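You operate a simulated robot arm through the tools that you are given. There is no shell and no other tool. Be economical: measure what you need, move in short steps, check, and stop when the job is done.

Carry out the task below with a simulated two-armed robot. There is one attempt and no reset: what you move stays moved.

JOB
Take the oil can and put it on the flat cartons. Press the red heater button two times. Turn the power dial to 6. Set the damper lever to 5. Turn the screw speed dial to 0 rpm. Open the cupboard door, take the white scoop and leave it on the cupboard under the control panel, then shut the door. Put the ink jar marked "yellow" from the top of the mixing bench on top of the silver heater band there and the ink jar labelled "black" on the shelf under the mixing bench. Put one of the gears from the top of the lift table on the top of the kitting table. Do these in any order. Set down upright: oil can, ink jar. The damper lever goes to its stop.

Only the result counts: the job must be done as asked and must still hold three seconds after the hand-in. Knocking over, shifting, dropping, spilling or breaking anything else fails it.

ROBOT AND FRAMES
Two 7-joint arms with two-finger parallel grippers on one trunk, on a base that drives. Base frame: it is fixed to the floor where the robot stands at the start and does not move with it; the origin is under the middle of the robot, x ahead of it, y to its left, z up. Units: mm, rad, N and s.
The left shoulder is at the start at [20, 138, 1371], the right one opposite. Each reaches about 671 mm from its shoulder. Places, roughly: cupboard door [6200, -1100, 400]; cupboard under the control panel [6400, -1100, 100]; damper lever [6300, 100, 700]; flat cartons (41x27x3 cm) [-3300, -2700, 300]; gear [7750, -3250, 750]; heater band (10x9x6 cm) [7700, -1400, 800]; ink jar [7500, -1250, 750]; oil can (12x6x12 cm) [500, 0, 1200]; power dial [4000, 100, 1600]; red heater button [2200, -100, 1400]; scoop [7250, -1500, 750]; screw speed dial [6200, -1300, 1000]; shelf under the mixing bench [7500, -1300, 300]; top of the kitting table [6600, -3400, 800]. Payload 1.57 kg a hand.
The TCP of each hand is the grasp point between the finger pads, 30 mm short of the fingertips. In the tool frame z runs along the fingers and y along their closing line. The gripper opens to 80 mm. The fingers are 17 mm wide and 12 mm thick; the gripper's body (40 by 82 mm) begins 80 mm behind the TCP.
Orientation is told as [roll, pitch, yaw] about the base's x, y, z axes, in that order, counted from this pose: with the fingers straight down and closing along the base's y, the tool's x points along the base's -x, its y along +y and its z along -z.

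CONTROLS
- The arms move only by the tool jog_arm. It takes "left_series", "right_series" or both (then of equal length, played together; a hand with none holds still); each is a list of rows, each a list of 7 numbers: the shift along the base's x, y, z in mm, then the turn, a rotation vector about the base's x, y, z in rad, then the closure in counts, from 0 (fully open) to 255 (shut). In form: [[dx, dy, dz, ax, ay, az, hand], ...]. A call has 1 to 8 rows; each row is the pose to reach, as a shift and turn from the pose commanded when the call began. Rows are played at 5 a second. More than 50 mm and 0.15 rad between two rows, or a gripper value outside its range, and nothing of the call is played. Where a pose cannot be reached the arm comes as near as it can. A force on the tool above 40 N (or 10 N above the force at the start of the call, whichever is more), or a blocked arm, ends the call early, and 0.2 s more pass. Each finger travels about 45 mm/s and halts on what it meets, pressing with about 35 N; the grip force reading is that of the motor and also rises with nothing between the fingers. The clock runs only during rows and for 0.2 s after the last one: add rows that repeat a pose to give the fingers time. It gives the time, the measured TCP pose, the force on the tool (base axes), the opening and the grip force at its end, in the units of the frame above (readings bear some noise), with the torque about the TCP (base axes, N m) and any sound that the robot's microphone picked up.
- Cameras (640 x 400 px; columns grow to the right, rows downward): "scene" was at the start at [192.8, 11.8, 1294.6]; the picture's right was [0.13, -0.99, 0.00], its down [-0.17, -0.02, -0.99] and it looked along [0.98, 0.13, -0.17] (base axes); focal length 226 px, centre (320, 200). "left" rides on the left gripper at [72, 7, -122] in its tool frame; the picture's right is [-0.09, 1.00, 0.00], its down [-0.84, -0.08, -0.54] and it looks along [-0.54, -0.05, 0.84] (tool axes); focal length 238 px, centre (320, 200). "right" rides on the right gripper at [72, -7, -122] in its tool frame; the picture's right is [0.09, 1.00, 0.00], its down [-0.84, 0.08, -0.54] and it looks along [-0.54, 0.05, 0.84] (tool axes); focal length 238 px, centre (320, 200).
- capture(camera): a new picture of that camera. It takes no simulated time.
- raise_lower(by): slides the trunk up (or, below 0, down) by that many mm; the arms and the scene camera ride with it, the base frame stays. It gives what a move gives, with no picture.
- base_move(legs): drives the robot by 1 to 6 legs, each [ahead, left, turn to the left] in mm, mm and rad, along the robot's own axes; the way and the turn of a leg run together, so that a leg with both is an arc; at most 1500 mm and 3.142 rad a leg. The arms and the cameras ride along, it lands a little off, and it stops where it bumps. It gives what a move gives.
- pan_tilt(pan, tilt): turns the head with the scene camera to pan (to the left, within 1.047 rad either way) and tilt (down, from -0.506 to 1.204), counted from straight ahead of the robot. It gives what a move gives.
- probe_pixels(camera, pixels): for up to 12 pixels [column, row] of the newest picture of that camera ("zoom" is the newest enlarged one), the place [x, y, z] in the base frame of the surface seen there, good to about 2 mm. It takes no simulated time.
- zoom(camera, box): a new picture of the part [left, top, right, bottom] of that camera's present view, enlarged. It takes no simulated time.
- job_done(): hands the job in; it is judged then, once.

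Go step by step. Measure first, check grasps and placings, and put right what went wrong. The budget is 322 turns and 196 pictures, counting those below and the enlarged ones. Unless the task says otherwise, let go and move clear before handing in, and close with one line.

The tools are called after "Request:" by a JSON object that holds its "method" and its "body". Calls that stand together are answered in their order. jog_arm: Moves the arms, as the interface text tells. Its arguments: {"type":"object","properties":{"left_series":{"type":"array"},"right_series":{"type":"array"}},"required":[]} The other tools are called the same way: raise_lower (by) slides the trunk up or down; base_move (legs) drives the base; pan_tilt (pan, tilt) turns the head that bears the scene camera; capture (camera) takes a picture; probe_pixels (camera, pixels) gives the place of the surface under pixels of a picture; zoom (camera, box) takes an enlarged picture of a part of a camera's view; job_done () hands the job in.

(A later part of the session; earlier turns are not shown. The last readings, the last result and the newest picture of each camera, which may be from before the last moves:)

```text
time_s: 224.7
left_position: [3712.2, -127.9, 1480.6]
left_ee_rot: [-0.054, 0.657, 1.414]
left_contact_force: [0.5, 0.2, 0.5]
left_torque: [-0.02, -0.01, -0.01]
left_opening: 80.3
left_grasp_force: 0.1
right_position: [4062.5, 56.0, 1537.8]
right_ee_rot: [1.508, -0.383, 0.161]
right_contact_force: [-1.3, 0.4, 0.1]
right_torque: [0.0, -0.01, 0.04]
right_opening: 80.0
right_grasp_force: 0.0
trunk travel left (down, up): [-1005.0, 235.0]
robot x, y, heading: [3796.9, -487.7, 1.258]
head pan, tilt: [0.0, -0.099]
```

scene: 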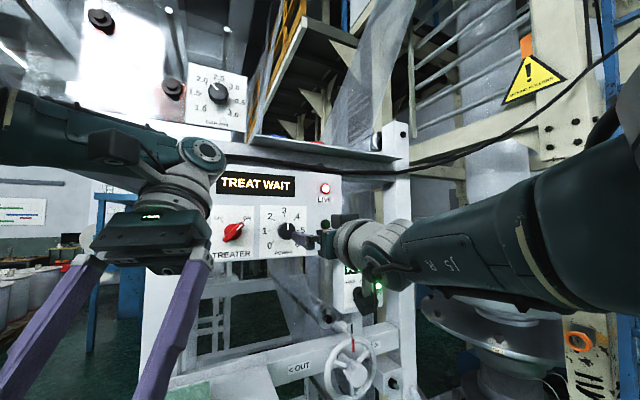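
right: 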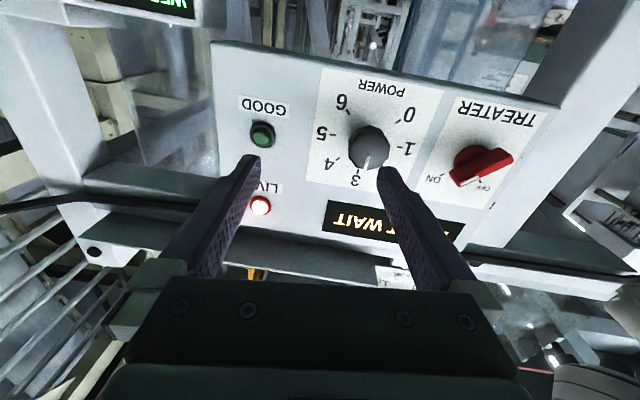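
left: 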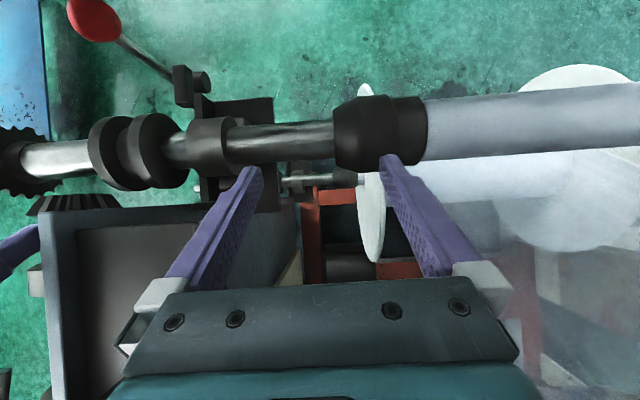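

In reach throughout. Testing further clockwise.

Request:
{"method": "jog_arm", "body": {"right_series": [[0, 0, 0, 0, 0.14, 0, 0], [0, 0, 0, 0, 0.28, 0, 0], [0, 0, 0, 0, 0.42, 0, 0], [0, 0, 0, 0, 0.56, 0, 0], [0, 0, 0, 0, 0.7, 0, 0]]}}

Request:
{"method": "capture", "body": {"camera": "right"}}

```text
time_s: 225.8
left_position: [3712.0, -128.6, 1479.9]
left_ee_rot: [-0.052, 0.657, 1.413]
left_contact_force: [0.4, 0.5, -0.9]
left_torque: [0.01, -0.01, 0.0]
left_opening: 80.1
left_grasp_force: 0.1
right_position: [4063.4, 55.8, 1537.1]
right_ee_rot: [1.619, 0.308, 0.159]
right_contact_force: [0.5, 0.4, 0.1]
right_torque: [0.02, 0.01, 0.02]
right_opening: 79.9
right_grasp_force: 0.2
trunk travel left (down, up): [-1005.0, 235.0]
robot x, y, heading: [3800.6, -484.3, 1.26]
head pan, tilt: [0.0, -0.099]
```

```text
128 pictures are left
```

right: 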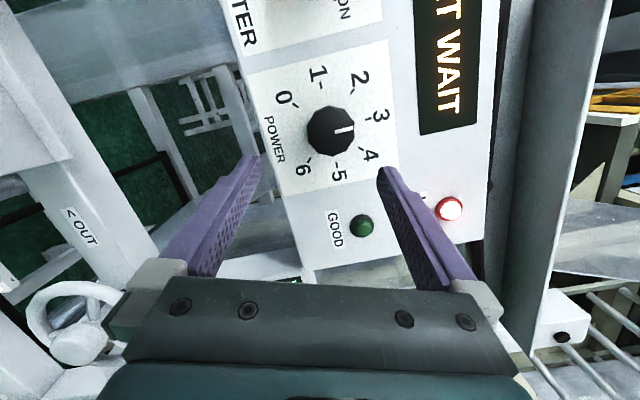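

Request:
{"method": "jog_arm", "body": {"right_series": [[0, 0, 0, 0, 0.14, 0, 0], [0, 0, 0, 0, 0.28, 0, 0], [0, 0, 0, 0, 0.42, 0, 0], [0, 0, 0, 0, 0.56, 0, 0], [0, 0, 0, 0, 0.7, 0, 0]]}}

```text
time_s: 227.1
left_position: [3711.2, -126.8, 1479.4]
left_ee_rot: [-0.052, 0.654, 1.414]
left_contact_force: [0.5, -0.8, 0.4]
left_torque: [-0.01, -0.01, 0.01]
left_opening: 80.3
left_grasp_force: 0.0
right_position: [4062.2, 55.7, 1538.7]
right_ee_rot: [1.805, 0.995, 0.28]
right_contact_force: [-0.6, 0.8, 0.2]
right_torque: [0.0, 0.0, 0.0]
right_opening: 80.0
right_grasp_force: 0.0
trunk travel left (down, up): [-1005.0, 235.0]
robot x, y, heading: [3798.6, -491.6, 1.255]
head pan, tilt: [0.0, -0.099]
```

Full range to ψ≈2.6 is available, so one bite suffices. I'll roll back to ψ≈0.2.

Request:
{"method": "jog_arm", "body": {"right_series": [[0, 0, 0, 0, -0.149, 0, 0], [0, 0, 0, 0, -0.298, 0, 0], [0, 0, 0, 0, -0.447, 0, 0], [0, 0, 0, 0, -0.596, 0, 0], [0, 0, 0, 0, -0.745, 0, 0], [0, 0, 0, 0, -0.894, 0, 0], [0, 0, 0, 0, -1.043, 0, 0], [0, 0, 0, 0, -1.192, 0, 0]]}}

Request:
{"method": "jog_arm", "body": {"right_series": [[0, 0, 0, 0, -0.149, 0, 0], [0, 0, 0, 0, -0.298, 0, 0], [0, 0, 0, 0, -0.447, 0, 0], [0, 0, 0, 0, -0.596, 0, 0], [0, 0, 0, 0, -0.745, 0, 0], [0, 0, 0, 0, -0.894, 0, 0], [0, 0, 0, 0, -1.043, 0, 0], [0, 0, 0, 0, -1.192, 0, 0]]}}

Request:
{"method": "raise_lower", "body": {"by": 16}}

```text
time_s: 228.8
left_position: [3712.5, -127.3, 1479.8]
left_ee_rot: [-0.053, 0.656, 1.412]
left_contact_force: [0.0, 0.7, 0.6]
left_torque: [0.0, 0.04, -0.02]
left_opening: 80.1
left_grasp_force: 0.0
right_position: [4062.2, 56.1, 1537.4]
right_ee_rot: [1.54, -0.183, 0.153]
right_contact_force: [-0.4, -0.4, -0.4]
right_torque: [0.01, -0.02, 0.02]
right_opening: 80.1
right_grasp_force: 0.0
trunk travel left (down, up): [-1005.0, 235.0]
robot x, y, heading: [3800.8, -482.7, 1.254]
head pan, tilt: [0.0, -0.099]
```

```text
time_s: 230.7
left_position: [3711.5, -126.0, 1480.6]
left_ee_rot: [-0.053, 0.656, 1.416]
left_contact_force: [0.1, -0.2, -0.6]
left_torque: [0.01, -0.02, 0.02]
left_opening: 79.9
left_grasp_force: 0.0
right_position: [4062.4, 57.0, 1537.9]
right_ee_rot: [0.915, -1.326, 0.668]
right_contact_force: [0.1, -0.1, 1.2]
right_torque: [-0.02, 0.01, 0.03]
right_opening: 80.1
right_grasp_force: 0.1
trunk travel left (down, up): [-1005.0, 235.0]
robot x, y, heading: [3800.7, -485.7, 1.255]
head pan, tilt: [0.0, -0.099]
```

```text
time_s: 231.3
left_position: [3711.1, -126.3, 1495.4]
left_ee_rot: [-0.054, 0.658, 1.413]
left_contact_force: [0.8, -0.8, -0.2]
left_torque: [0.0, 0.03, -0.01]
left_opening: 80.0
left_grasp_force: 0.1
right_position: [4063.2, 56.3, 1552.8]
right_ee_rot: [0.92, -1.325, 0.664]
right_contact_force: [0.0, -0.3, 0.6]
right_torque: [0.04, -0.03, 0.01]
right_opening: 80.1
right_grasp_force: 0.1
trunk travel left (down, up): [-1021.0, 219.0]
robot x, y, heading: [3797.1, -489.8, 1.262]
head pan, tilt: [0.0, -0.099]
```

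Now align in x with the base (−23 mm), then check.

Request:
{"method": "base_move", "body": {"legs": [[-7, 22, 0]]}}

Request:
{"method": "zoom", "body": {"camera": "right", "box": [200, 60, 440, 260]}}

```text
time_s: 232.1
left_position: [3689.7, -126.5, 1495.3]
left_ee_rot: [-0.053, 0.656, 1.41]
left_contact_force: [-0.1, 1.2, 0.9]
left_torque: [0.02, 0.03, 0.0]
left_opening: 80.3
left_grasp_force: 0.2
right_position: [4039.9, 55.8, 1552.1]
right_ee_rot: [0.92, -1.325, 0.662]
right_contact_force: [-0.7, 0.5, 0.3]
right_torque: [-0.02, 0.02, -0.02]
right_opening: 80.1
right_grasp_force: 0.0
trunk travel left (down, up): [-1021.0, 219.0]
robot x, y, heading: [3775.9, -489.6, 1.257]
head pan, tilt: [0.0, -0.099]
```

```text
2.00 times, centred on (320, 160) of right
```

zoom: 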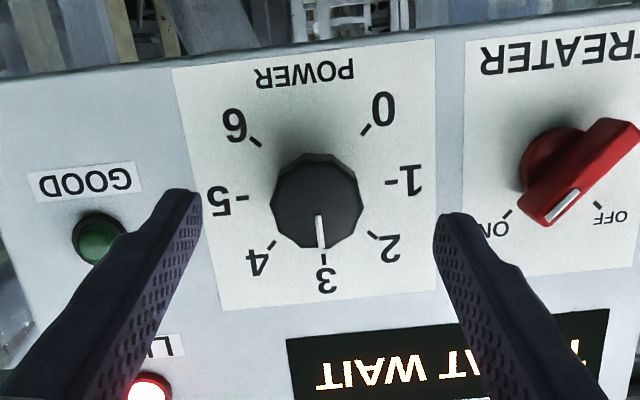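

Centred. Now forward: base +25 mm, then arm +21 mm to sit around the knob.

Request:
{"method": "base_move", "body": {"legs": [[24, 8, 0]]}}

Request:
{"method": "jog_arm", "body": {"right_series": [[0, 8, 2, 0, 0, 0, 0], [0, 15, 3, 0, 0, 0, 0], [0, 20, 3, 0, 0, 0, 0], [0, 20, 3, 0, 0, 0, 0]]}}

Request:
{"method": "zoom", "body": {"camera": "right", "box": [200, 60, 440, 260]}}

```text
time_s: 232.9
left_position: [3689.9, -102.9, 1495.8]
left_ee_rot: [-0.055, 0.657, 1.415]
left_contact_force: [-0.4, 0.0, -0.5]
left_torque: [0.01, 0.0, -0.01]
left_opening: 79.9
left_grasp_force: 0.0
right_position: [4040.0, 81.5, 1553.6]
right_ee_rot: [0.92, -1.323, 0.664]
right_contact_force: [0.8, -0.1, 0.5]
right_torque: [0.01, 0.0, -0.01]
right_opening: 79.8
right_grasp_force: 0.0
trunk travel left (down, up): [-1021.0, 219.0]
robot x, y, heading: [3773.8, -458.5, 1.258]
head pan, tilt: [0.0, -0.099]
```

```text
time_s: 233.9
left_position: [3689.9, -100.9, 1495.4]
left_ee_rot: [-0.053, 0.657, 1.414]
left_contact_force: [0.0, -0.6, -0.1]
left_torque: [-0.01, 0.0, 0.02]
left_opening: 80.2
left_grasp_force: 0.0
right_position: [4040.3, 101.0, 1555.2]
right_ee_rot: [0.921, -1.324, 0.663]
right_contact_force: [-0.4, 0.3, 0.3]
right_torque: [0.0, -0.01, 0.0]
right_opening: 80.0
right_grasp_force: 0.1
trunk travel left (down, up): [-1021.0, 219.0]
robot x, y, heading: [3775.2, -461.4, 1.259]
head pan, tilt: [0.0, -0.099]
```

```text
2.00 times, centred on (320, 160) of right
```

zoom: 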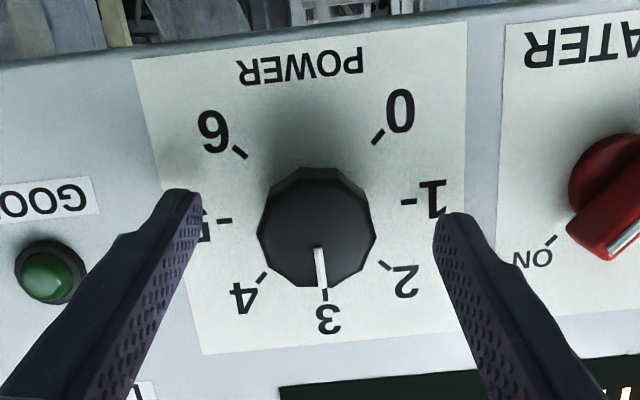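

Good alignment. Closing on the knob.

Request:
{"method": "jog_arm", "body": {"right_series": [[0, 0, 0, 0, 0, 0, 200], [0, 0, 0, 0, 0, 0, 255], [0, 0, 0, 0, 0, 0, 255], [0, 0, 0, 0, 0, 0, 255], [0, 0, 0, 0, 0, 0, 255]]}}

Request:
{"method": "zoom", "body": {"camera": "right", "box": [200, 60, 440, 260]}}

```text
time_s: 235.1
left_position: [3691.2, -101.6, 1495.4]
left_ee_rot: [-0.053, 0.655, 1.412]
left_contact_force: [0.1, 0.2, 0.1]
left_torque: [0.03, 0.0, -0.04]
left_opening: 79.9
left_grasp_force: 0.1
right_position: [4041.5, 100.6, 1554.4]
right_ee_rot: [0.914, -1.324, 0.666]
right_contact_force: [6.0, 2.6, -2.1]
right_torque: [0.09, -0.04, -0.23]
right_opening: 37.3
right_grasp_force: 35.3
trunk travel left (down, up): [-1021.0, 219.0]
robot x, y, heading: [3775.8, -462.5, 1.261]
head pan, tilt: [0.0, -0.099]
```

```text
2.00 times, centred on (320, 160) of right
```

zoom: 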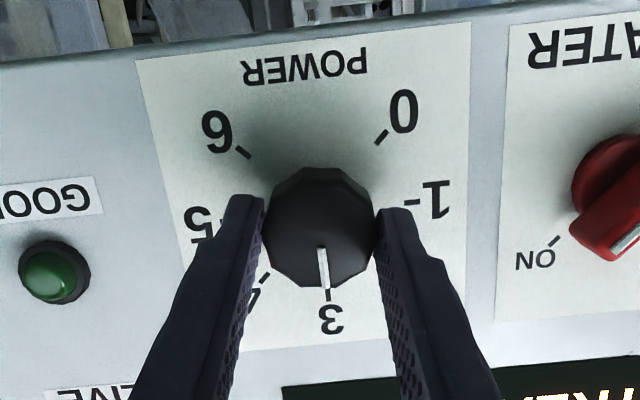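

Gripped at 37 mm. Turning clockwise, first half (1.18 rad).

Request:
{"method": "jog_arm", "body": {"right_series": [[0.4, 0, 0, 0, 0.147, 0, 255], [0.8, 0, -0.2, 0, 0.295, 0, 255], [1.2, 0, -0.5, 0, 0.442, 0, 255], [1.5, 0, -0.8, 0, 0.59, 0, 255], [1.8, 0, -1.1, 0, 0.737, 0, 255], [2.0, 0, -1.5, 0, 0.884, 0, 255], [2.2, 0, -1.9, 0, 1.031, 0, 255], [2.4, 0, -2.3, 0, 1.178, 0, 255]]}}

Request:
{"method": "zoom", "body": {"camera": "right", "box": [200, 60, 440, 260]}}

```text
time_s: 236.9
left_position: [3689.4, -102.7, 1496.5]
left_ee_rot: [-0.053, 0.657, 1.413]
left_contact_force: [-0.6, 0.1, -0.1]
left_torque: [0.01, 0.0, 0.0]
left_opening: 79.9
left_grasp_force: 0.0
right_position: [4043.4, 102.3, 1553.3]
right_ee_rot: [1.538, -0.193, 0.151]
right_contact_force: [16.0, 5.5, -5.0]
right_torque: [-0.11, -0.03, -0.49]
right_opening: 37.2
right_grasp_force: 43.1
trunk travel left (down, up): [-1021.0, 219.0]
robot x, y, heading: [3778.7, -463.4, 1.258]
head pan, tilt: [0.0, -0.099]
```

```text
2.00 times, centred on (320, 160) of right
```

zoom: 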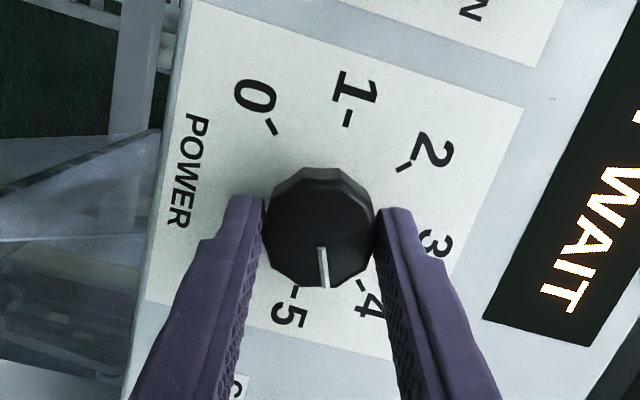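

The pointer moved with the hand to 4.5. Second half.

Request:
{"method": "jog_arm", "body": {"right_series": [[-2, 0, 0, 0, 0.147, 0, 255], [-2, 0, -0.5, 0, 0.295, 0, 255], [-2, 0, -1, 0, 0.442, 0, 255], [-2, 0, -1.6, 0, 0.59, 0, 255], [-2.2, 0, -2, 0, 0.737, 0, 255], [-2.5, 0, -2.4, 0, 0.884, 0, 255], [-2.8, 0, -2.8, 0, 1.031, 0, 255], [-3, 0, -3.1, 0, 1.178, 0, 255]]}}

Request:
{"method": "zoom", "body": {"camera": "right", "box": [200, 60, 440, 260]}}

```text
time_s: 238.7
left_position: [3689.5, -101.5, 1495.4]
left_ee_rot: [-0.054, 0.657, 1.411]
left_contact_force: [0.1, -0.7, -0.3]
left_torque: [0.01, 0.01, 0.02]
left_opening: 79.6
left_grasp_force: 0.1
right_position: [4042.1, 101.0, 1551.5]
right_ee_rot: [1.79, 0.965, 0.262]
right_contact_force: [23.0, 5.0, -3.2]
right_torque: [-0.36, 0.02, -0.85]
right_opening: 37.1
right_grasp_force: 43.2
trunk travel left (down, up): [-1021.0, 219.0]
robot x, y, heading: [3771.8, -463.7, 1.255]
head pan, tilt: [0.0, -0.099]
```

```text
2.00 times, centred on (320, 160) of right
```

zoom: 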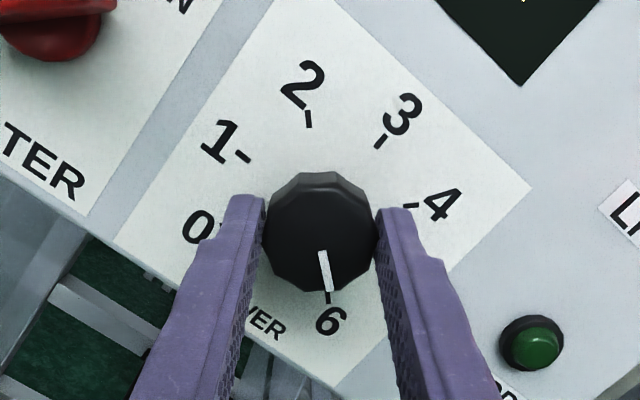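

Pointer is right at 6. Release and withdraw straight back, then check.

Request:
{"method": "jog_arm", "body": {"right_series": [[-2, 0, 0, 0, 0, 0, 200], [-2, 0, 0, 0, 0, 0, 0], [-2, 0, 0, 0, 0, 0, 0], [-2, 0, 0, 0, 0, 0, 0], [-2, -25, 0, 0, 0, 0, 0], [-2, -50, 0, 0, 0, 0, 0], [-2, -70, 0, 0, 0, 0, 0]]}}

Request:
{"method": "zoom", "body": {"camera": "right", "box": [200, 30, 460, 260]}}

```text
time_s: 240.3
left_position: [3688.9, -101.7, 1495.8]
left_ee_rot: [-0.053, 0.656, 1.414]
left_contact_force: [0.0, 0.3, 0.5]
left_torque: [-0.01, 0.01, 0.0]
left_opening: 79.7
left_grasp_force: 0.0
right_position: [4038.4, 31.0, 1552.5]
right_ee_rot: [1.79, 0.962, 0.266]
right_contact_force: [0.6, 0.4, 0.2]
right_torque: [0.0, 0.0, 0.01]
right_opening: 80.0
right_grasp_force: 0.0
trunk travel left (down, up): [-1021.0, 219.0]
robot x, y, heading: [3777.4, -458.0, 1.254]
head pan, tilt: [0.0, -0.099]
```

```text
1.74 times, centred on (330, 145) of right
```

zoom: 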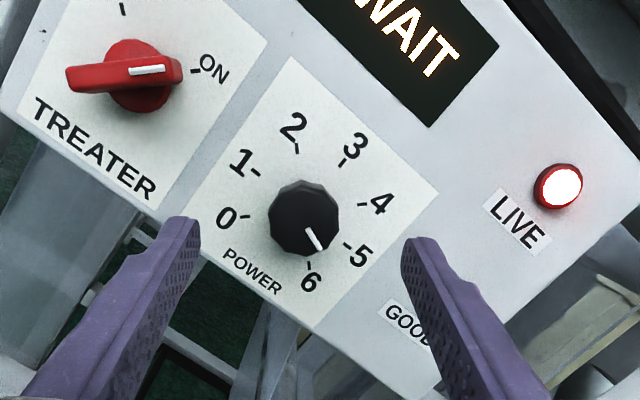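

The pointer may have rotated slightly on release; I'll zoom in closely.

Request:
{"method": "zoom", "body": {"camera": "right", "box": [270, 70, 370, 170]}}

Request:
{"method": "zoom", "body": {"camera": "scene", "box": [180, 100, 380, 300]}}

```text
4.00 times, centred on (320, 120) of right
```

zoom: 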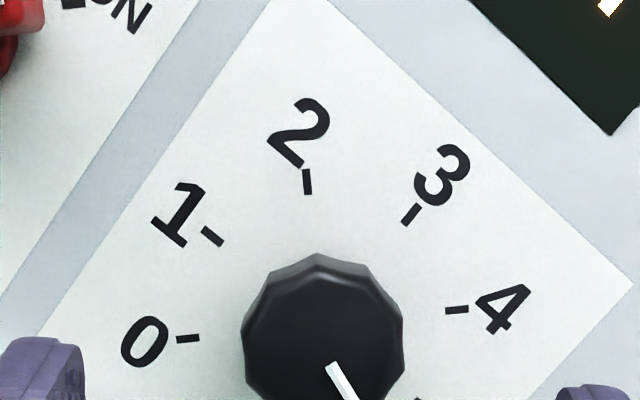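

```text
2.00 times, centred on (280, 200) of scene
```

zoom: 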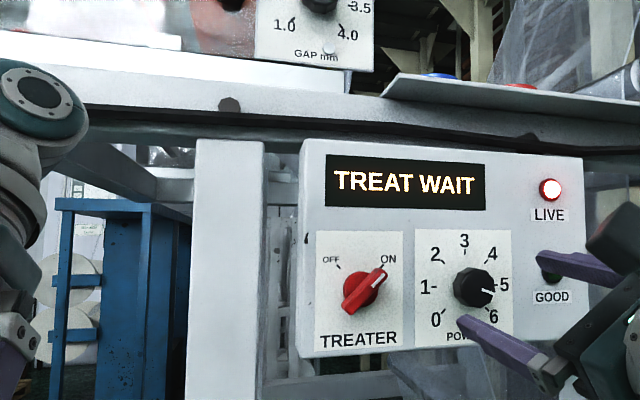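

Request:
{"method": "zoom", "body": {"camera": "right", "box": [270, 100, 370, 200]}}

```text
4.00 times, centred on (320, 150) of right
```

zoom: 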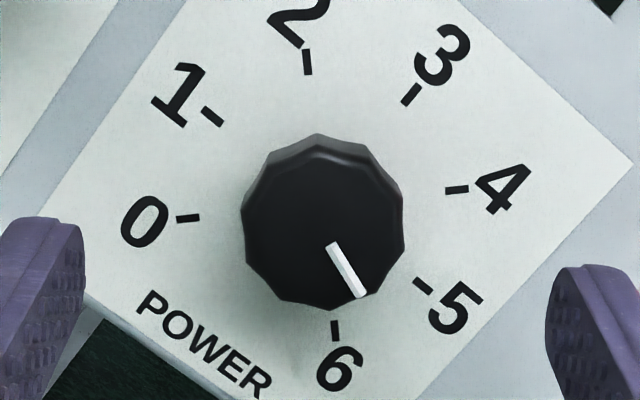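

It reads about 5.4 now: side load on the hand dragged the knob during release. I'll roll back 0.6 rad, re-grip, turn the remaining ~0.45 rad, and unload side forces before opening.

Request:
{"method": "jog_arm", "body": {"right_series": [[2, 0, -1, 0, -0.149, 0, 0], [3, 0, -1, 0, -0.298, 0, 0], [4, 0, 0, 0, -0.447, 0, 0], [4, 0, 0, 0, -0.596, 0, 0], [4, 35, 0, 0, -0.6, 0, 0], [4, 60, 0, 0, -0.6, 0, 0], [4, 70, 0, 0, -0.6, 0, 0], [4, 70, 0, 0, -0.6, 0, 0]]}}

Request:
{"method": "zoom", "body": {"camera": "right", "box": [200, 60, 440, 260]}}

```text
time_s: 242.1
left_position: [3688.4, -101.7, 1495.8]
left_ee_rot: [-0.053, 0.657, 1.413]
left_contact_force: [-0.4, 0.3, -0.1]
left_torque: [-0.05, 0.03, -0.02]
left_opening: 79.9
left_grasp_force: 0.2
right_position: [4039.2, 100.4, 1552.8]
right_ee_rot: [1.629, 0.375, 0.161]
right_contact_force: [-0.2, 0.0, 0.4]
right_torque: [0.01, -0.04, -0.02]
right_opening: 80.1
right_grasp_force: 0.1
trunk travel left (down, up): [-1021.0, 219.0]
robot x, y, heading: [3770.8, -463.8, 1.257]
head pan, tilt: [0.0, -0.099]
```

```text
2.00 times, centred on (320, 160) of right
```

zoom: 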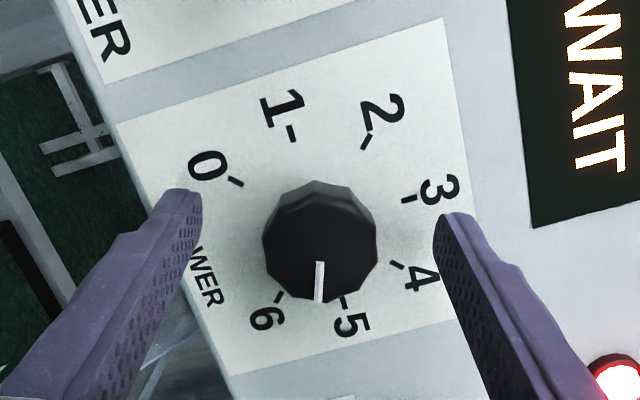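

Image analysis suggests the knob axis is nearer (4042,1549.5); I'll correct by (+5,−4), then close.

Request:
{"method": "jog_arm", "body": {"right_series": [[5, 0, -4, 0, 0, 0, 0], [5, 0, -4, 0, 0, 0, 150], [5, 0, -4, 0, 0, 0, 255], [5, 0, -4, 0, 0, 0, 255], [5, 0, -4, 0, 0, 0, 255], [5, 0, -4, 0, 0, 0, 255]]}}

```text
time_s: 243.5
left_position: [3689.1, -101.8, 1496.4]
left_ee_rot: [-0.053, 0.656, 1.412]
left_contact_force: [0.2, -0.2, 0.8]
left_torque: [-0.01, 0.02, 0.03]
left_opening: 80.1
left_grasp_force: 0.0
right_position: [4045.5, 102.0, 1549.8]
right_ee_rot: [1.634, 0.375, 0.163]
right_contact_force: [4.4, -5.8, 9.6]
right_torque: [0.35, 0.11, -0.32]
right_opening: 37.2
right_grasp_force: 35.9
trunk travel left (down, up): [-1021.0, 219.0]
robot x, y, heading: [3776.6, -463.0, 1.259]
head pan, tilt: [0.0, -0.099]
```

Request:
{"method": "jog_arm", "body": {"right_series": [[0.3, 0, 1, 0, 0.12, 0, 255], [0.3, 0, 0.8, 0, 0.24, 0, 255], [0.3, 0, 0.5, 0, 0.36, 0, 255], [0.3, 0, 0.2, 0, 0.47, 0, 255], [0.3, 0, 0.2, 0, 0.47, 0, 255]]}}

Request:
{"method": "zoom", "body": {"camera": "right", "box": [270, 100, 370, 200]}}

```text
time_s: 244.7
left_position: [3688.4, -102.2, 1496.0]
left_ee_rot: [-0.051, 0.656, 1.414]
left_contact_force: [-1.4, 0.3, 0.3]
left_torque: [-0.04, 0.0, 0.01]
left_opening: 79.8
left_grasp_force: 0.0
right_position: [4045.1, 101.7, 1548.7]
right_ee_rot: [1.742, 0.839, 0.231]
right_contact_force: [-5.6, -12.3, 14.2]
right_torque: [0.41, -0.59, 0.28]
right_opening: 37.2
right_grasp_force: 43.2
trunk travel left (down, up): [-1021.0, 219.0]
robot x, y, heading: [3775.9, -462.3, 1.257]
head pan, tilt: [0.0, -0.099]
```

```text
4.00 times, centred on (320, 150) of right
```

zoom: 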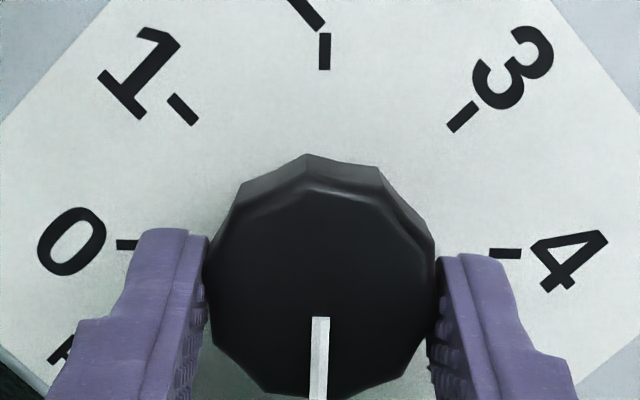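

The pointer is opposite the "2" tick, i.e. on 6, with torque (−0.59) against the stop. I'll unload, then open gently.

Request:
{"method": "jog_arm", "body": {"right_series": [[-0.5, -1, 1.5, 0, 0, 0, 255], [-0.7, -1.5, 2, 0, 0, 0, 255]]}}

```text
time_s: 245.3
left_position: [3688.8, -101.0, 1497.2]
left_ee_rot: [-0.053, 0.653, 1.415]
left_contact_force: [0.4, 0.8, -0.2]
left_torque: [-0.01, -0.03, -0.02]
left_opening: 80.0
left_grasp_force: 0.2
right_position: [4044.7, 102.2, 1547.4]
right_ee_rot: [1.734, 0.838, 0.225]
right_contact_force: [-2.9, 11.5, 6.5]
right_torque: [0.57, -0.35, 0.3]
right_opening: 37.1
right_grasp_force: 43.5
trunk travel left (down, up): [-1021.0, 219.0]
robot x, y, heading: [3775.3, -465.2, 1.26]
head pan, tilt: [0.0, -0.099]
```

Request:
{"method": "jog_arm", "body": {"right_series": [[0, 0, 0.5, 0, 0, 0, 200], [0, 0, 0.5, 0, 0, 0, 150], [0, 0, 0.5, 0, 0, 0, 0], [0, 0, 0.5, 0, 0, 0, 0], [0, 0, 0.5, 0, 0, 0, 0], [0, -35, 0, 0, 0, 0, 0], [0, -70, 0, 0, 0, 0, 0]]}}

Request:
{"method": "zoom", "body": {"camera": "right", "box": [270, 100, 370, 200]}}

```text
time_s: 246.9
left_position: [3689.6, -101.7, 1495.5]
left_ee_rot: [-0.052, 0.657, 1.413]
left_contact_force: [-0.1, 1.1, 0.2]
left_torque: [0.01, 0.02, 0.0]
left_opening: 80.3
left_grasp_force: 0.0
right_position: [4044.8, 29.9, 1543.7]
right_ee_rot: [1.738, 0.837, 0.224]
right_contact_force: [0.4, 0.3, 0.1]
right_torque: [0.01, 0.0, 0.02]
right_opening: 79.9
right_grasp_force: 0.1
trunk travel left (down, up): [-1021.0, 219.0]
robot x, y, heading: [3772.0, -463.0, 1.255]
head pan, tilt: [0.0, -0.099]
```

```text
4.00 times, centred on (320, 150) of right
```

zoom: 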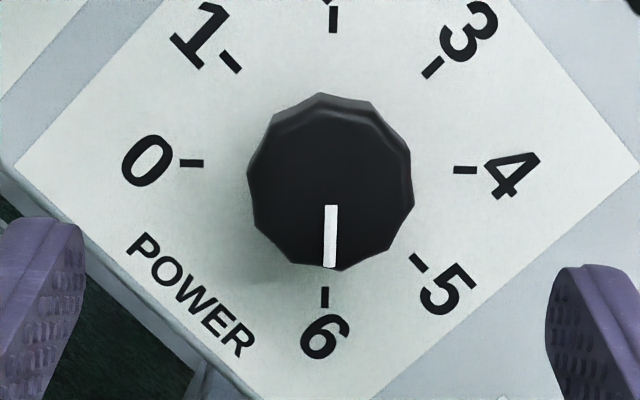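

The POWER dial is exactly on 6. Now I'll unroll the wrist before driving on.

Request:
{"method": "jog_arm", "body": {"right_series": [[0, 0, 0, 0, -0.149, 0, 0], [0, 0, 0, 0, -0.298, 0, 0], [0, 0, 0, 0, -0.447, 0, 0], [0, 0, 0, 0, -0.596, 0, 0], [0, 0, 0, 0, -0.745, 0, 0], [0, 0, 0, 0, -0.894, 0, 0], [0, 0, 0, 0, -1.043, 0, 0], [0, 0, 0, 0, -1.192, 0, 0]]}}

Request:
{"method": "jog_arm", "body": {"right_series": [[0, 0, 0, 0, -0.149, 0, 0], [0, 0, 0, 0, -0.298, 0, 0], [0, 0, 0, 0, -0.447, 0, 0], [0, 0, 0, 0, -0.596, 0, 0], [0, 0, 0, 0, -0.745, 0, 0], [0, 0, 0, 0, -0.894, 0, 0], [0, 0, 0, 0, -1.043, 0, 0]]}}

Request:
{"method": "jog_arm", "body": {"right_series": [[0, -20, -30, -0.145, 0, 0, 0], [0, -40, -60, -0.29, 0, 0, 0], [0, -60, -90, -0.435, 0, 0, 0], [0, -80, -120, -0.58, 0, 0, 0], [0, -95, -140, -0.725, 0, 0, 0], [0, -105, -155, -0.87, 0, 0, 0]]}}

```text
time_s: 248.7
left_position: [3689.0, -101.2, 1495.6]
left_ee_rot: [-0.052, 0.657, 1.414]
left_contact_force: [-0.1, 0.2, -0.2]
left_torque: [-0.01, 0.0, 0.02]
left_opening: 80.1
left_grasp_force: 0.0
right_position: [4045.4, 29.3, 1548.4]
right_ee_rot: [1.516, -0.34, 0.162]
right_contact_force: [-0.2, -0.5, -0.8]
right_torque: [-0.04, -0.04, 0.0]
right_opening: 80.1
right_grasp_force: 0.0
trunk travel left (down, up): [-1021.0, 219.0]
robot x, y, heading: [3776.4, -463.1, 1.261]
head pan, tilt: [0.0, -0.099]
```

```text
time_s: 250.3
left_position: [3689.4, -101.7, 1496.6]
left_ee_rot: [-0.051, 0.657, 1.414]
left_contact_force: [1.1, -1.1, -0.2]
left_torque: [-0.02, -0.01, -0.01]
left_opening: 80.2
left_grasp_force: 0.1
right_position: [4046.4, 30.8, 1548.8]
right_ee_rot: [0.888, -1.333, 0.691]
right_contact_force: [-0.7, -0.6, -1.0]
right_torque: [-0.02, -0.02, 0.04]
right_opening: 80.0
right_grasp_force: 0.0
trunk travel left (down, up): [-1021.0, 219.0]
robot x, y, heading: [3775.2, -462.1, 1.262]
head pan, tilt: [0.0, -0.099]
```

```text
time_s: 251.7
left_position: [3689.2, -101.6, 1496.0]
left_ee_rot: [-0.051, 0.656, 1.415]
left_contact_force: [0.1, 0.1, 0.2]
left_torque: [0.0, 0.01, -0.01]
left_opening: 80.2
left_grasp_force: 0.0
right_position: [4045.7, -75.0, 1391.0]
right_ee_rot: [0.136, -0.535, 1.355]
right_contact_force: [0.2, -0.3, 0.1]
right_torque: [-0.01, -0.02, 0.01]
right_opening: 80.1
right_grasp_force: 0.0
trunk travel left (down, up): [-1021.0, 219.0]
robot x, y, heading: [3776.6, -462.5, 1.258]
head pan, tilt: [0.0, -0.099]
```

Request:
{"method": "base_move", "body": {"legs": [[0, 90, 0], [0, 0, -1.258]]}}

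Request:
{"method": "raise_lower", "body": {"by": -200}}

Request:
{"method": "pan_tilt", "body": {"pan": 0, "tilt": 0.25}}

Request:
{"method": "capture", "body": {"camera": "scene"}}

```text
time_s: 255.8
left_position: [3998.2, -231.5, 1496.0]
left_ee_rot: [-0.051, 0.657, 0.191]
left_contact_force: [0.4, -0.5, -0.7]
left_torque: [0.01, 0.0, 0.05]
left_opening: 79.8
left_grasp_force: 0.1
right_position: [4144.6, -556.1, 1391.4]
right_ee_rot: [0.136, -0.537, 0.136]
right_contact_force: [-0.9, 0.1, 0.3]
right_torque: [0.01, 0.02, 0.0]
right_opening: 80.1
right_grasp_force: 0.1
trunk travel left (down, up): [-1021.0, 219.0]
robot x, y, heading: [3691.3, -438.3, 0.035]
head pan, tilt: [0.0, -0.099]
```

```text
time_s: 258.0
left_position: [3999.2, -231.2, 1296.5]
left_ee_rot: [-0.054, 0.657, 0.192]
left_contact_force: [0.1, -0.2, 0.2]
left_torque: [-0.03, 0.01, -0.01]
left_opening: 80.0
left_grasp_force: 0.0
right_position: [4144.5, -556.8, 1191.0]
right_ee_rot: [0.135, -0.537, 0.135]
right_contact_force: [0.6, -0.3, 0.1]
right_torque: [0.0, -0.03, -0.01]
right_opening: 80.3
right_grasp_force: 0.1
trunk travel left (down, up): [-821.0, 419.0]
robot x, y, heading: [3688.8, -436.2, 0.034]
head pan, tilt: [0.0, -0.099]
```

```text
time_s: 258.8
left_position: [3998.3, -230.6, 1296.4]
left_ee_rot: [-0.052, 0.657, 0.193]
left_contact_force: [0.3, 0.5, -0.2]
left_torque: [0.0, -0.02, 0.02]
left_opening: 80.0
left_grasp_force: 0.1
right_position: [4145.7, -557.8, 1193.0]
right_ee_rot: [0.138, -0.538, 0.133]
right_contact_force: [0.7, 0.7, 1.2]
right_torque: [0.03, 0.04, 0.02]
right_opening: 80.2
right_grasp_force: 0.0
trunk travel left (down, up): [-821.0, 419.0]
robot x, y, heading: [3693.8, -435.1, 0.036]
head pan, tilt: [0.0, 0.25]
```

```text
115 pictures are left
```

scene: 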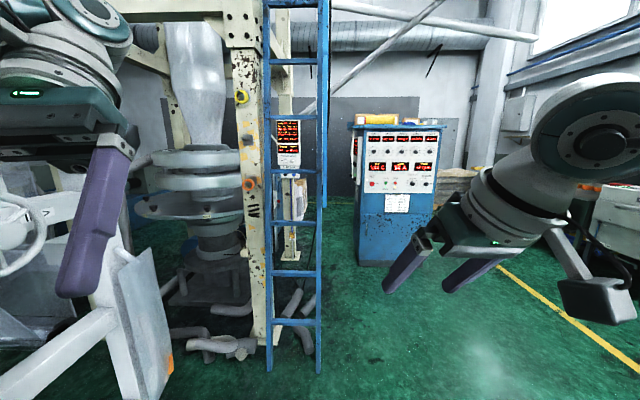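

The path past the ladder (y≈−386) is clear on its right. I'll drive to about (5400,−870) and look for the damper lever.

Request:
{"method": "base_move", "body": {"legs": [[0, 0, -0.036], [800, -100, 0], [500, -330, 0], [400, 0, 0]]}}

Request:
{"method": "pan_tilt", "body": {"pan": 0.5, "tilt": 0.25}}

Request:
{"method": "capture", "body": {"camera": "scene"}}

```text
time_s: 264.8
left_position: [4934.6, -452.6, 1295.5]
left_ee_rot: [-0.066, 0.653, 0.185]
left_contact_force: [-0.3, 0.9, 0.1]
left_torque: [0.01, 0.02, 0.03]
left_opening: 80.1
left_grasp_force: 0.0
right_position: [5076.1, -784.5, 1186.3]
right_ee_rot: [0.136, -0.523, 0.128]
right_contact_force: [1.0, -0.2, -0.3]
right_torque: [-0.01, -0.05, 0.01]
right_opening: 79.9
right_grasp_force: 0.1
trunk travel left (down, up): [-821.0, 419.0]
robot x, y, heading: [4629.8, -659.6, 0.031]
head pan, tilt: [0.0, 0.25]
stopped in leg 3: the robot was blocked; the commanded pose is now the measured one
```

```text
time_s: 265.8
left_position: [4935.5, -452.6, 1293.9]
left_ee_rot: [-0.07, 0.653, 0.182]
left_contact_force: [-0.6, 0.1, 0.6]
left_torque: [0.01, 0.02, 0.0]
left_opening: 80.1
left_grasp_force: 0.2
right_position: [5073.9, -785.0, 1184.6]
right_ee_rot: [0.137, -0.52, 0.125]
right_contact_force: [0.0, -1.0, -0.8]
right_torque: [-0.01, -0.01, 0.03]
right_opening: 80.2
right_grasp_force: 0.0
trunk travel left (down, up): [-821.0, 419.0]
robot x, y, heading: [4631.0, -653.3, 0.026]
head pan, tilt: [0.499, 0.25]
```

```text
114 pictures are left
```

scene: 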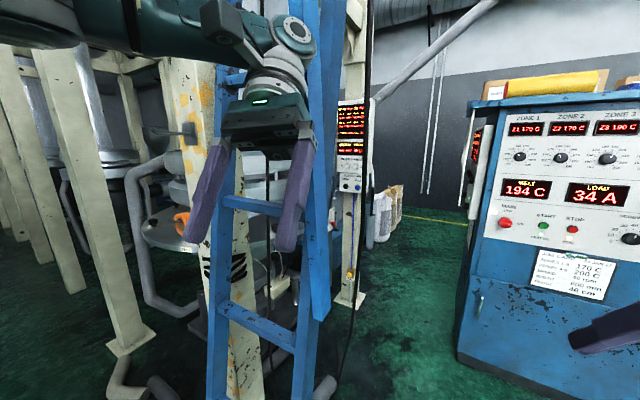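

Blocked: my left arm touched the ladder. I'll back off and shift right.

Request:
{"method": "base_move", "body": {"legs": [[-80, 0, -0.026], [0, -250, 0]]}}

Request:
{"method": "capture", "body": {"camera": "scene"}}

Request:
{"method": "probe_pixels", "body": {"camera": "scene", "pixels": [[215, 250], [305, 250], [320, 160], [330, 60], [300, 20], [350, 290], [385, 220], [220, 360], [470, 330]]}}

```text
time_s: 268.3
left_position: [4871.0, -717.7, 1300.4]
left_ee_rot: [-0.071, 0.634, 0.158]
left_contact_force: [-0.7, 0.2, 0.1]
left_torque: [0.02, -0.01, 0.03]
left_opening: 80.1
left_grasp_force: 0.1
right_position: [5002.1, -1052.0, 1191.2]
right_ee_rot: [0.137, -0.533, 0.101]
right_contact_force: [-0.4, -1.0, -0.7]
right_torque: [0.0, -0.01, 0.0]
right_opening: 80.4
right_grasp_force: 0.0
trunk travel left (down, up): [-821.0, 419.0]
robot x, y, heading: [4551.1, -918.3, 0.004]
head pan, tilt: [0.499, 0.25]
```

```text
113 pictures are left
```

scene: 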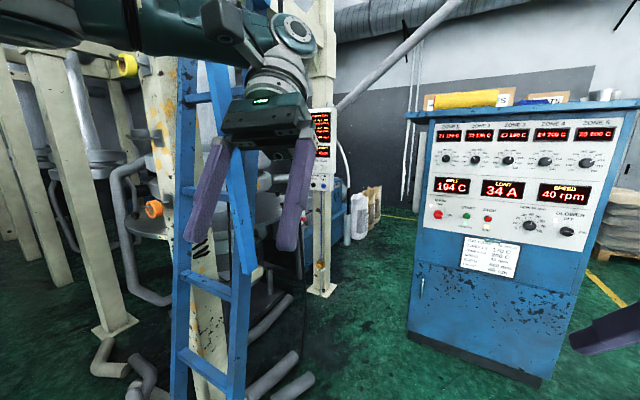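

```text
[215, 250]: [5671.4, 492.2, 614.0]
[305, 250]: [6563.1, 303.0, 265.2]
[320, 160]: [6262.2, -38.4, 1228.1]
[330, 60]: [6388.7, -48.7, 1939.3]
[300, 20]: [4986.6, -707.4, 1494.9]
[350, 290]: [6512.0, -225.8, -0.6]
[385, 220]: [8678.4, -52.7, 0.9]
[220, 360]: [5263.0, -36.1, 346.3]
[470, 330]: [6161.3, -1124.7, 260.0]
```

Request:
{"method": "base_move", "body": {"legs": [[850, 0, 0]]}}

Request:
{"method": "pan_tilt", "body": {"pan": 0.85, "tilt": 0.5}}

Request:
{"method": "capture", "body": {"camera": "scene"}}

```text
time_s: 272.8
left_position: [5736.3, -717.8, 1301.7]
left_ee_rot: [-0.072, 0.635, 0.16]
left_contact_force: [-0.7, 0.1, 1.0]
left_torque: [-0.01, 0.02, 0.01]
left_opening: 80.1
left_grasp_force: 0.0
right_position: [5868.6, -1051.6, 1191.0]
right_ee_rot: [0.135, -0.536, 0.1]
right_contact_force: [0.0, -0.8, 0.7]
right_torque: [0.0, -0.03, 0.02]
right_opening: 79.9
right_grasp_force: 0.0
trunk travel left (down, up): [-821.0, 419.0]
robot x, y, heading: [5415.1, -913.9, 0.002]
head pan, tilt: [0.499, 0.25]
```

```text
time_s: 273.7
left_position: [5736.6, -717.0, 1299.9]
left_ee_rot: [-0.071, 0.635, 0.158]
left_contact_force: [0.0, 0.2, -0.1]
left_torque: [0.02, 0.01, -0.03]
left_opening: 79.7
left_grasp_force: 0.1
right_position: [5866.9, -1052.1, 1190.5]
right_ee_rot: [0.136, -0.533, 0.098]
right_contact_force: [0.1, -0.7, -0.1]
right_torque: [0.02, -0.01, 0.0]
right_opening: 80.1
right_grasp_force: 0.0
trunk travel left (down, up): [-821.0, 419.0]
robot x, y, heading: [5420.2, -913.8, 0.003]
head pan, tilt: [0.85, 0.499]
```

```text
112 pictures are left
```

scene: 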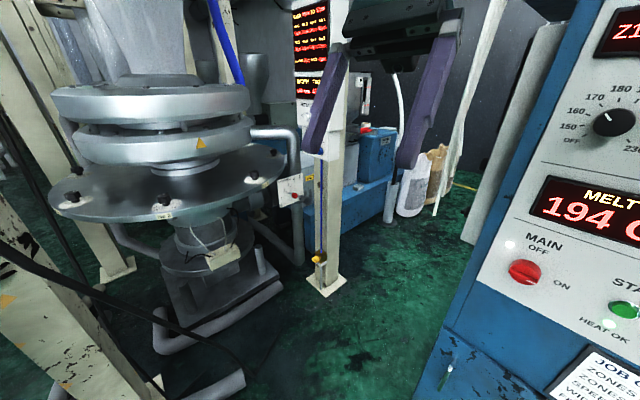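

Request:
{"method": "zoom", "body": {"camera": "scene", "box": [240, 110, 400, 300]}}

Request:
{"method": "probe_pixels", "body": {"camera": "scene", "pixels": [[291, 190], [320, 258], [310, 180], [330, 280], [375, 150], [345, 200], [322, 200]]}}

```text
2.11 times, centred on (320, 205) of scene
```

zoom: 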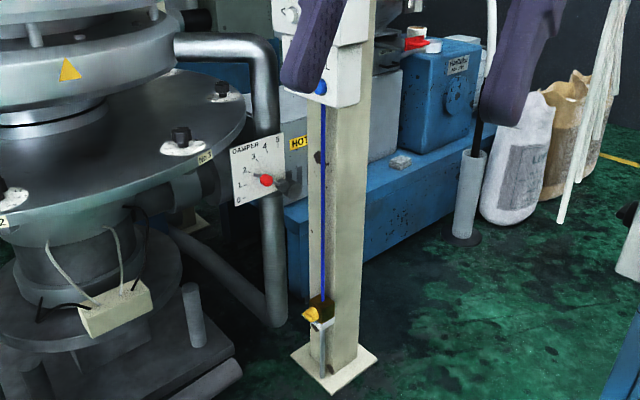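

```text
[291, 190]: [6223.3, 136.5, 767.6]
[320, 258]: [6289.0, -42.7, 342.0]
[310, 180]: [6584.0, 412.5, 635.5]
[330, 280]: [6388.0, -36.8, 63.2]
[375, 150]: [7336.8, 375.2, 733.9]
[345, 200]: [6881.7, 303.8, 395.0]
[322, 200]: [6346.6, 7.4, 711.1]
```

The DAMPER plate with its 0–5 scale is near (6223,136,767). I'll move closer for a good look.

Request:
{"method": "base_move", "body": {"legs": [[380, 330, 0], [0, 0, 0.9]]}}

Request:
{"method": "raise_lower", "body": {"by": -300}}

Request:
{"method": "pan_tilt", "body": {"pan": 0.1, "tilt": 0.2}}

Request:
{"method": "capture", "body": {"camera": "scene"}}

```text
time_s: 275.9
left_position: [6012.4, -479.1, 1300.6]
left_ee_rot: [-0.071, 0.635, 0.16]
left_contact_force: [0.1, 0.1, 0.1]
left_torque: [0.02, 0.0, 0.01]
left_opening: 79.8
left_grasp_force: 0.1
right_position: [6140.7, -817.0, 1191.0]
right_ee_rot: [0.129, -0.512, 0.09]
right_contact_force: [-7.5, -1.6, 4.4]
right_torque: [-0.22, 0.07, -0.36]
right_opening: 80.0
right_grasp_force: 0.1
trunk travel left (down, up): [-821.0, 419.0]
robot x, y, heading: [5693.9, -678.9, 0.001]
head pan, tilt: [0.85, 0.499]
stopped in leg 1: the force on the tool passed its limit at 154 N (the readings are from after the stop); the commanded pose is now the measured one
```

```text
time_s: 276.7
left_position: [6012.2, -477.7, 1271.7]
left_ee_rot: [-0.07, 0.636, 0.16]
left_contact_force: [0.1, 0.1, -0.2]
left_torque: [0.02, 0.01, 0.02]
left_opening: 80.1
left_grasp_force: 0.0
right_position: [6139.7, -815.2, 1162.1]
right_ee_rot: [0.132, -0.512, 0.091]
right_contact_force: [-2.0, -0.2, -2.5]
right_torque: [0.05, 0.17, -0.12]
right_opening: 80.2
right_grasp_force: 0.0
trunk travel left (down, up): [-793.0, 447.0]
robot x, y, heading: [5694.1, -674.9, 0.003]
head pan, tilt: [0.85, 0.499]
stopped: the force on the tool passed its limit at 47 N (the readings are from after the stop); the commanded pose is now the measured one
```

```text
time_s: 277.8
left_position: [6011.3, -478.8, 1272.2]
left_ee_rot: [-0.071, 0.634, 0.16]
left_contact_force: [-0.3, 0.3, 0.0]
left_torque: [0.03, 0.02, 0.02]
left_opening: 79.9
left_grasp_force: 0.1
right_position: [6140.3, -816.2, 1163.5]
right_ee_rot: [0.131, -0.512, 0.091]
right_contact_force: [-3.3, 0.4, -2.7]
right_torque: [0.15, 0.2, -0.2]
right_opening: 80.0
right_grasp_force: 0.0
trunk travel left (down, up): [-793.0, 447.0]
robot x, y, heading: [5693.8, -675.1, 0.007]
head pan, tilt: [0.099, 0.201]
```

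```text
110 pictures are left
```

scene: 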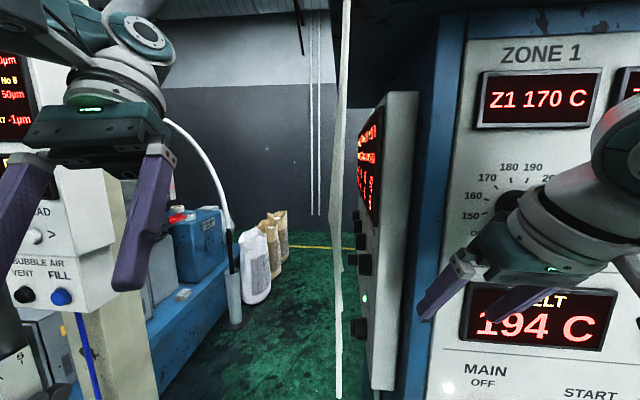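

My right hand bumped the control panel's front (near the MELT display). I'll back away and check nothing moved.

Request:
{"method": "base_move", "body": {"legs": [[-250, 0, 0]]}}

Request:
{"method": "pan_tilt", "body": {"pan": -0.35, "tilt": 0.1}}

Request:
{"method": "capture", "body": {"camera": "scene"}}

```text
time_s: 279.0
left_position: [5932.5, -486.0, 1273.6]
left_ee_rot: [-0.072, 0.631, 0.15]
left_contact_force: [0.3, 0.4, -0.2]
left_torque: [0.01, -0.03, -0.01]
left_opening: 79.8
left_grasp_force: 0.1
right_position: [6056.4, -824.8, 1164.6]
right_ee_rot: [0.129, -0.516, 0.085]
right_contact_force: [0.4, 0.1, -0.5]
right_torque: [-0.05, 0.01, 0.0]
right_opening: 80.2
right_grasp_force: 0.1
trunk travel left (down, up): [-793.0, 447.0]
robot x, y, heading: [5606.9, -680.5, -0.006]
head pan, tilt: [0.099, 0.201]
stopped in leg 1: the robot was blocked; the commanded pose is now the measured one
```

```text
time_s: 279.9
left_position: [5931.8, -485.3, 1273.2]
left_ee_rot: [-0.073, 0.63, 0.151]
left_contact_force: [0.3, -0.2, 0.0]
left_torque: [-0.01, 0.02, 0.03]
left_opening: 80.0
left_grasp_force: 0.1
right_position: [6058.0, -823.8, 1166.6]
right_ee_rot: [0.126, -0.519, 0.084]
right_contact_force: [1.0, -0.1, 0.9]
right_torque: [-0.03, 0.0, 0.01]
right_opening: 79.9
right_grasp_force: 0.1
trunk travel left (down, up): [-793.0, 447.0]
robot x, y, heading: [5611.2, -680.9, -0.004]
head pan, tilt: [-0.351, 0.099]
```

```text
109 pictures are left
```

scene: 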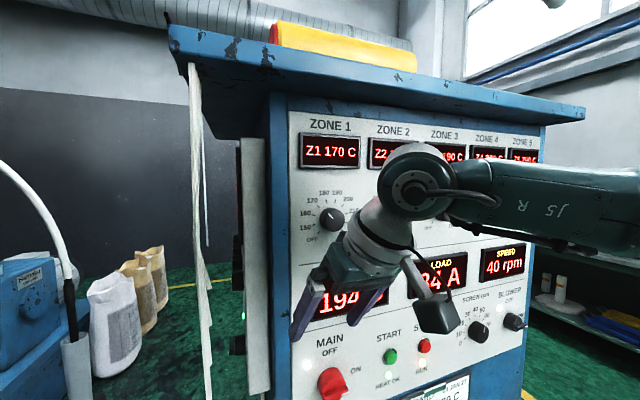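

Nothing on the panel looks changed (40 rpm, MAIN on). Something behind-left blocked me, so I'll slide right back to the lane I came from.

Request:
{"method": "base_move", "body": {"legs": [[0, -230, 0]]}}

Request:
{"method": "base_move", "body": {"legs": [[-250, 0, 0]]}}

Request:
{"method": "pan_tilt", "body": {"pan": 0.9, "tilt": 0.45}}

Request:
{"method": "capture", "body": {"camera": "scene"}}

```text
time_s: 281.6
left_position: [5927.7, -716.3, 1273.0]
left_ee_rot: [-0.071, 0.633, 0.149]
left_contact_force: [0.3, -0.6, 0.2]
left_torque: [0.0, 0.0, -0.01]
left_opening: 79.9
left_grasp_force: 0.0
right_position: [6054.5, -1054.1, 1164.0]
right_ee_rot: [0.13, -0.516, 0.082]
right_contact_force: [-0.1, -0.9, -0.5]
right_torque: [0.04, 0.02, 0.0]
right_opening: 80.0
right_grasp_force: 0.1
trunk travel left (down, up): [-793.0, 447.0]
robot x, y, heading: [5607.1, -908.4, -0.002]
head pan, tilt: [-0.351, 0.099]
```

```text
time_s: 283.5
left_position: [5666.2, -715.5, 1272.6]
left_ee_rot: [-0.071, 0.634, 0.151]
left_contact_force: [0.0, -0.4, 0.4]
left_torque: [0.03, 0.02, 0.02]
left_opening: 79.8
left_grasp_force: 0.1
right_position: [5792.5, -1053.6, 1163.1]
right_ee_rot: [0.131, -0.515, 0.08]
right_contact_force: [0.5, -0.1, -0.6]
right_torque: [0.04, 0.0, 0.0]
right_opening: 79.9
right_grasp_force: 0.0
trunk travel left (down, up): [-793.0, 447.0]
robot x, y, heading: [5348.9, -908.2, -0.004]
head pan, tilt: [-0.351, 0.099]
```

```text
time_s: 284.9
left_position: [5666.1, -715.8, 1272.5]
left_ee_rot: [-0.071, 0.633, 0.151]
left_contact_force: [-0.6, 0.4, 0.8]
left_torque: [0.01, 0.02, 0.02]
left_opening: 79.9
left_grasp_force: 0.0
right_position: [5792.2, -1052.9, 1164.0]
right_ee_rot: [0.131, -0.514, 0.08]
right_contact_force: [-0.1, -1.2, -1.5]
right_torque: [0.02, -0.01, -0.03]
right_opening: 79.9
right_grasp_force: 0.1
trunk travel left (down, up): [-793.0, 447.0]
robot x, y, heading: [5346.2, -909.5, -0.008]
head pan, tilt: [0.901, 0.45]
```

```text
108 pictures are left
```

scene: 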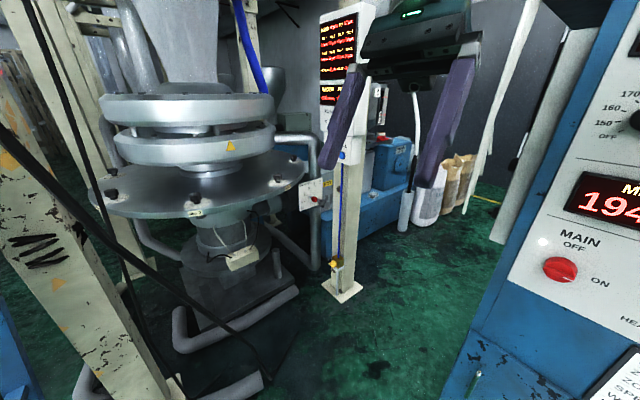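

Request:
{"method": "probe_pixels", "body": {"camera": "scene", "pixels": [[70, 250], [120, 350], [40, 165], [180, 310], [255, 355], [240, 385], [180, 335], [290, 290], [200, 130], [20, 330], [340, 300], [475, 385]]}}

```text
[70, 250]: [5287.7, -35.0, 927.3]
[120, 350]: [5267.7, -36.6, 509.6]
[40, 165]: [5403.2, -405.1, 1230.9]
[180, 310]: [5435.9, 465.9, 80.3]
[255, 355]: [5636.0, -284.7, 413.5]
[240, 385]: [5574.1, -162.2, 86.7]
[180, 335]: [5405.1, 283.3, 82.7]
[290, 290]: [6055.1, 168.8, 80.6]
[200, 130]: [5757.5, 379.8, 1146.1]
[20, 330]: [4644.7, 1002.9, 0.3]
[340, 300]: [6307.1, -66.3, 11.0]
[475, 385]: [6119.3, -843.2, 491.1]
```

A cable hangs at my left ((5403,−405,1231) down to (5636,−285,413)); that's what I touched. I'll go to (5600,−850), turn to face +y there, and then move diagonally to (6080,−520).

Request:
{"method": "base_move", "body": {"legs": [[250, 60, 0.008], [0, 0, 1.571]]}}

Request:
{"method": "base_move", "body": {"legs": [[250, -250, 0]]}}

Request:
{"method": "pan_tilt", "body": {"pan": -0.4, "tilt": 0.35}}

Request:
{"method": "capture", "body": {"camera": "scene"}}

```text
time_s: 290.5
left_position: [5414.4, -521.2, 1273.5]
left_ee_rot: [-0.07, 0.635, 1.677]
left_contact_force: [-0.1, -0.4, -0.9]
left_torque: [-0.03, 0.03, 0.01]
left_opening: 79.9
left_grasp_force: 0.1
right_position: [5758.9, -409.5, 1164.3]
right_ee_rot: [0.131, -0.515, 1.609]
right_contact_force: [-0.3, 0.1, -0.1]
right_torque: [0.02, 0.02, 0.02]
right_opening: 80.1
right_grasp_force: 0.1
trunk travel left (down, up): [-793.0, 447.0]
robot x, y, heading: [5597.4, -849.7, 1.519]
head pan, tilt: [0.901, 0.45]
```

```text
time_s: 291.9
left_position: [5517.4, -417.3, 1272.9]
left_ee_rot: [-0.064, 0.634, 1.678]
left_contact_force: [0.5, 1.0, 0.3]
left_torque: [0.01, 0.01, 0.01]
left_opening: 80.2
left_grasp_force: 0.1
right_position: [5863.6, -308.0, 1161.9]
right_ee_rot: [0.137, -0.516, 1.605]
right_contact_force: [-0.1, 0.7, -0.5]
right_torque: [0.0, 0.0, -0.01]
right_opening: 80.0
right_grasp_force: 0.0
trunk travel left (down, up): [-793.0, 447.0]
robot x, y, heading: [5700.9, -745.8, 1.521]
head pan, tilt: [0.901, 0.45]
stopped in leg 1: the robot was blocked; the commanded pose is now the measured one
```

```text
time_s: 293.4
left_position: [5517.8, -418.0, 1273.9]
left_ee_rot: [-0.063, 0.634, 1.679]
left_contact_force: [0.0, -0.4, -0.1]
left_torque: [0.02, 0.02, -0.03]
left_opening: 80.3
left_grasp_force: 0.0
right_position: [5861.9, -307.3, 1163.1]
right_ee_rot: [0.139, -0.518, 1.602]
right_contact_force: [-0.5, 0.3, -0.2]
right_torque: [-0.01, -0.01, 0.0]
right_opening: 79.9
right_grasp_force: 0.0
trunk travel left (down, up): [-793.0, 447.0]
robot x, y, heading: [5696.5, -745.7, 1.521]
head pan, tilt: [-0.4, 0.351]
```

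```text
107 pictures are left
```

scene: 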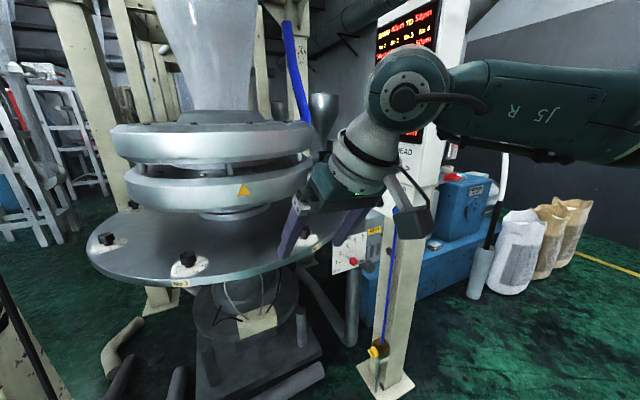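

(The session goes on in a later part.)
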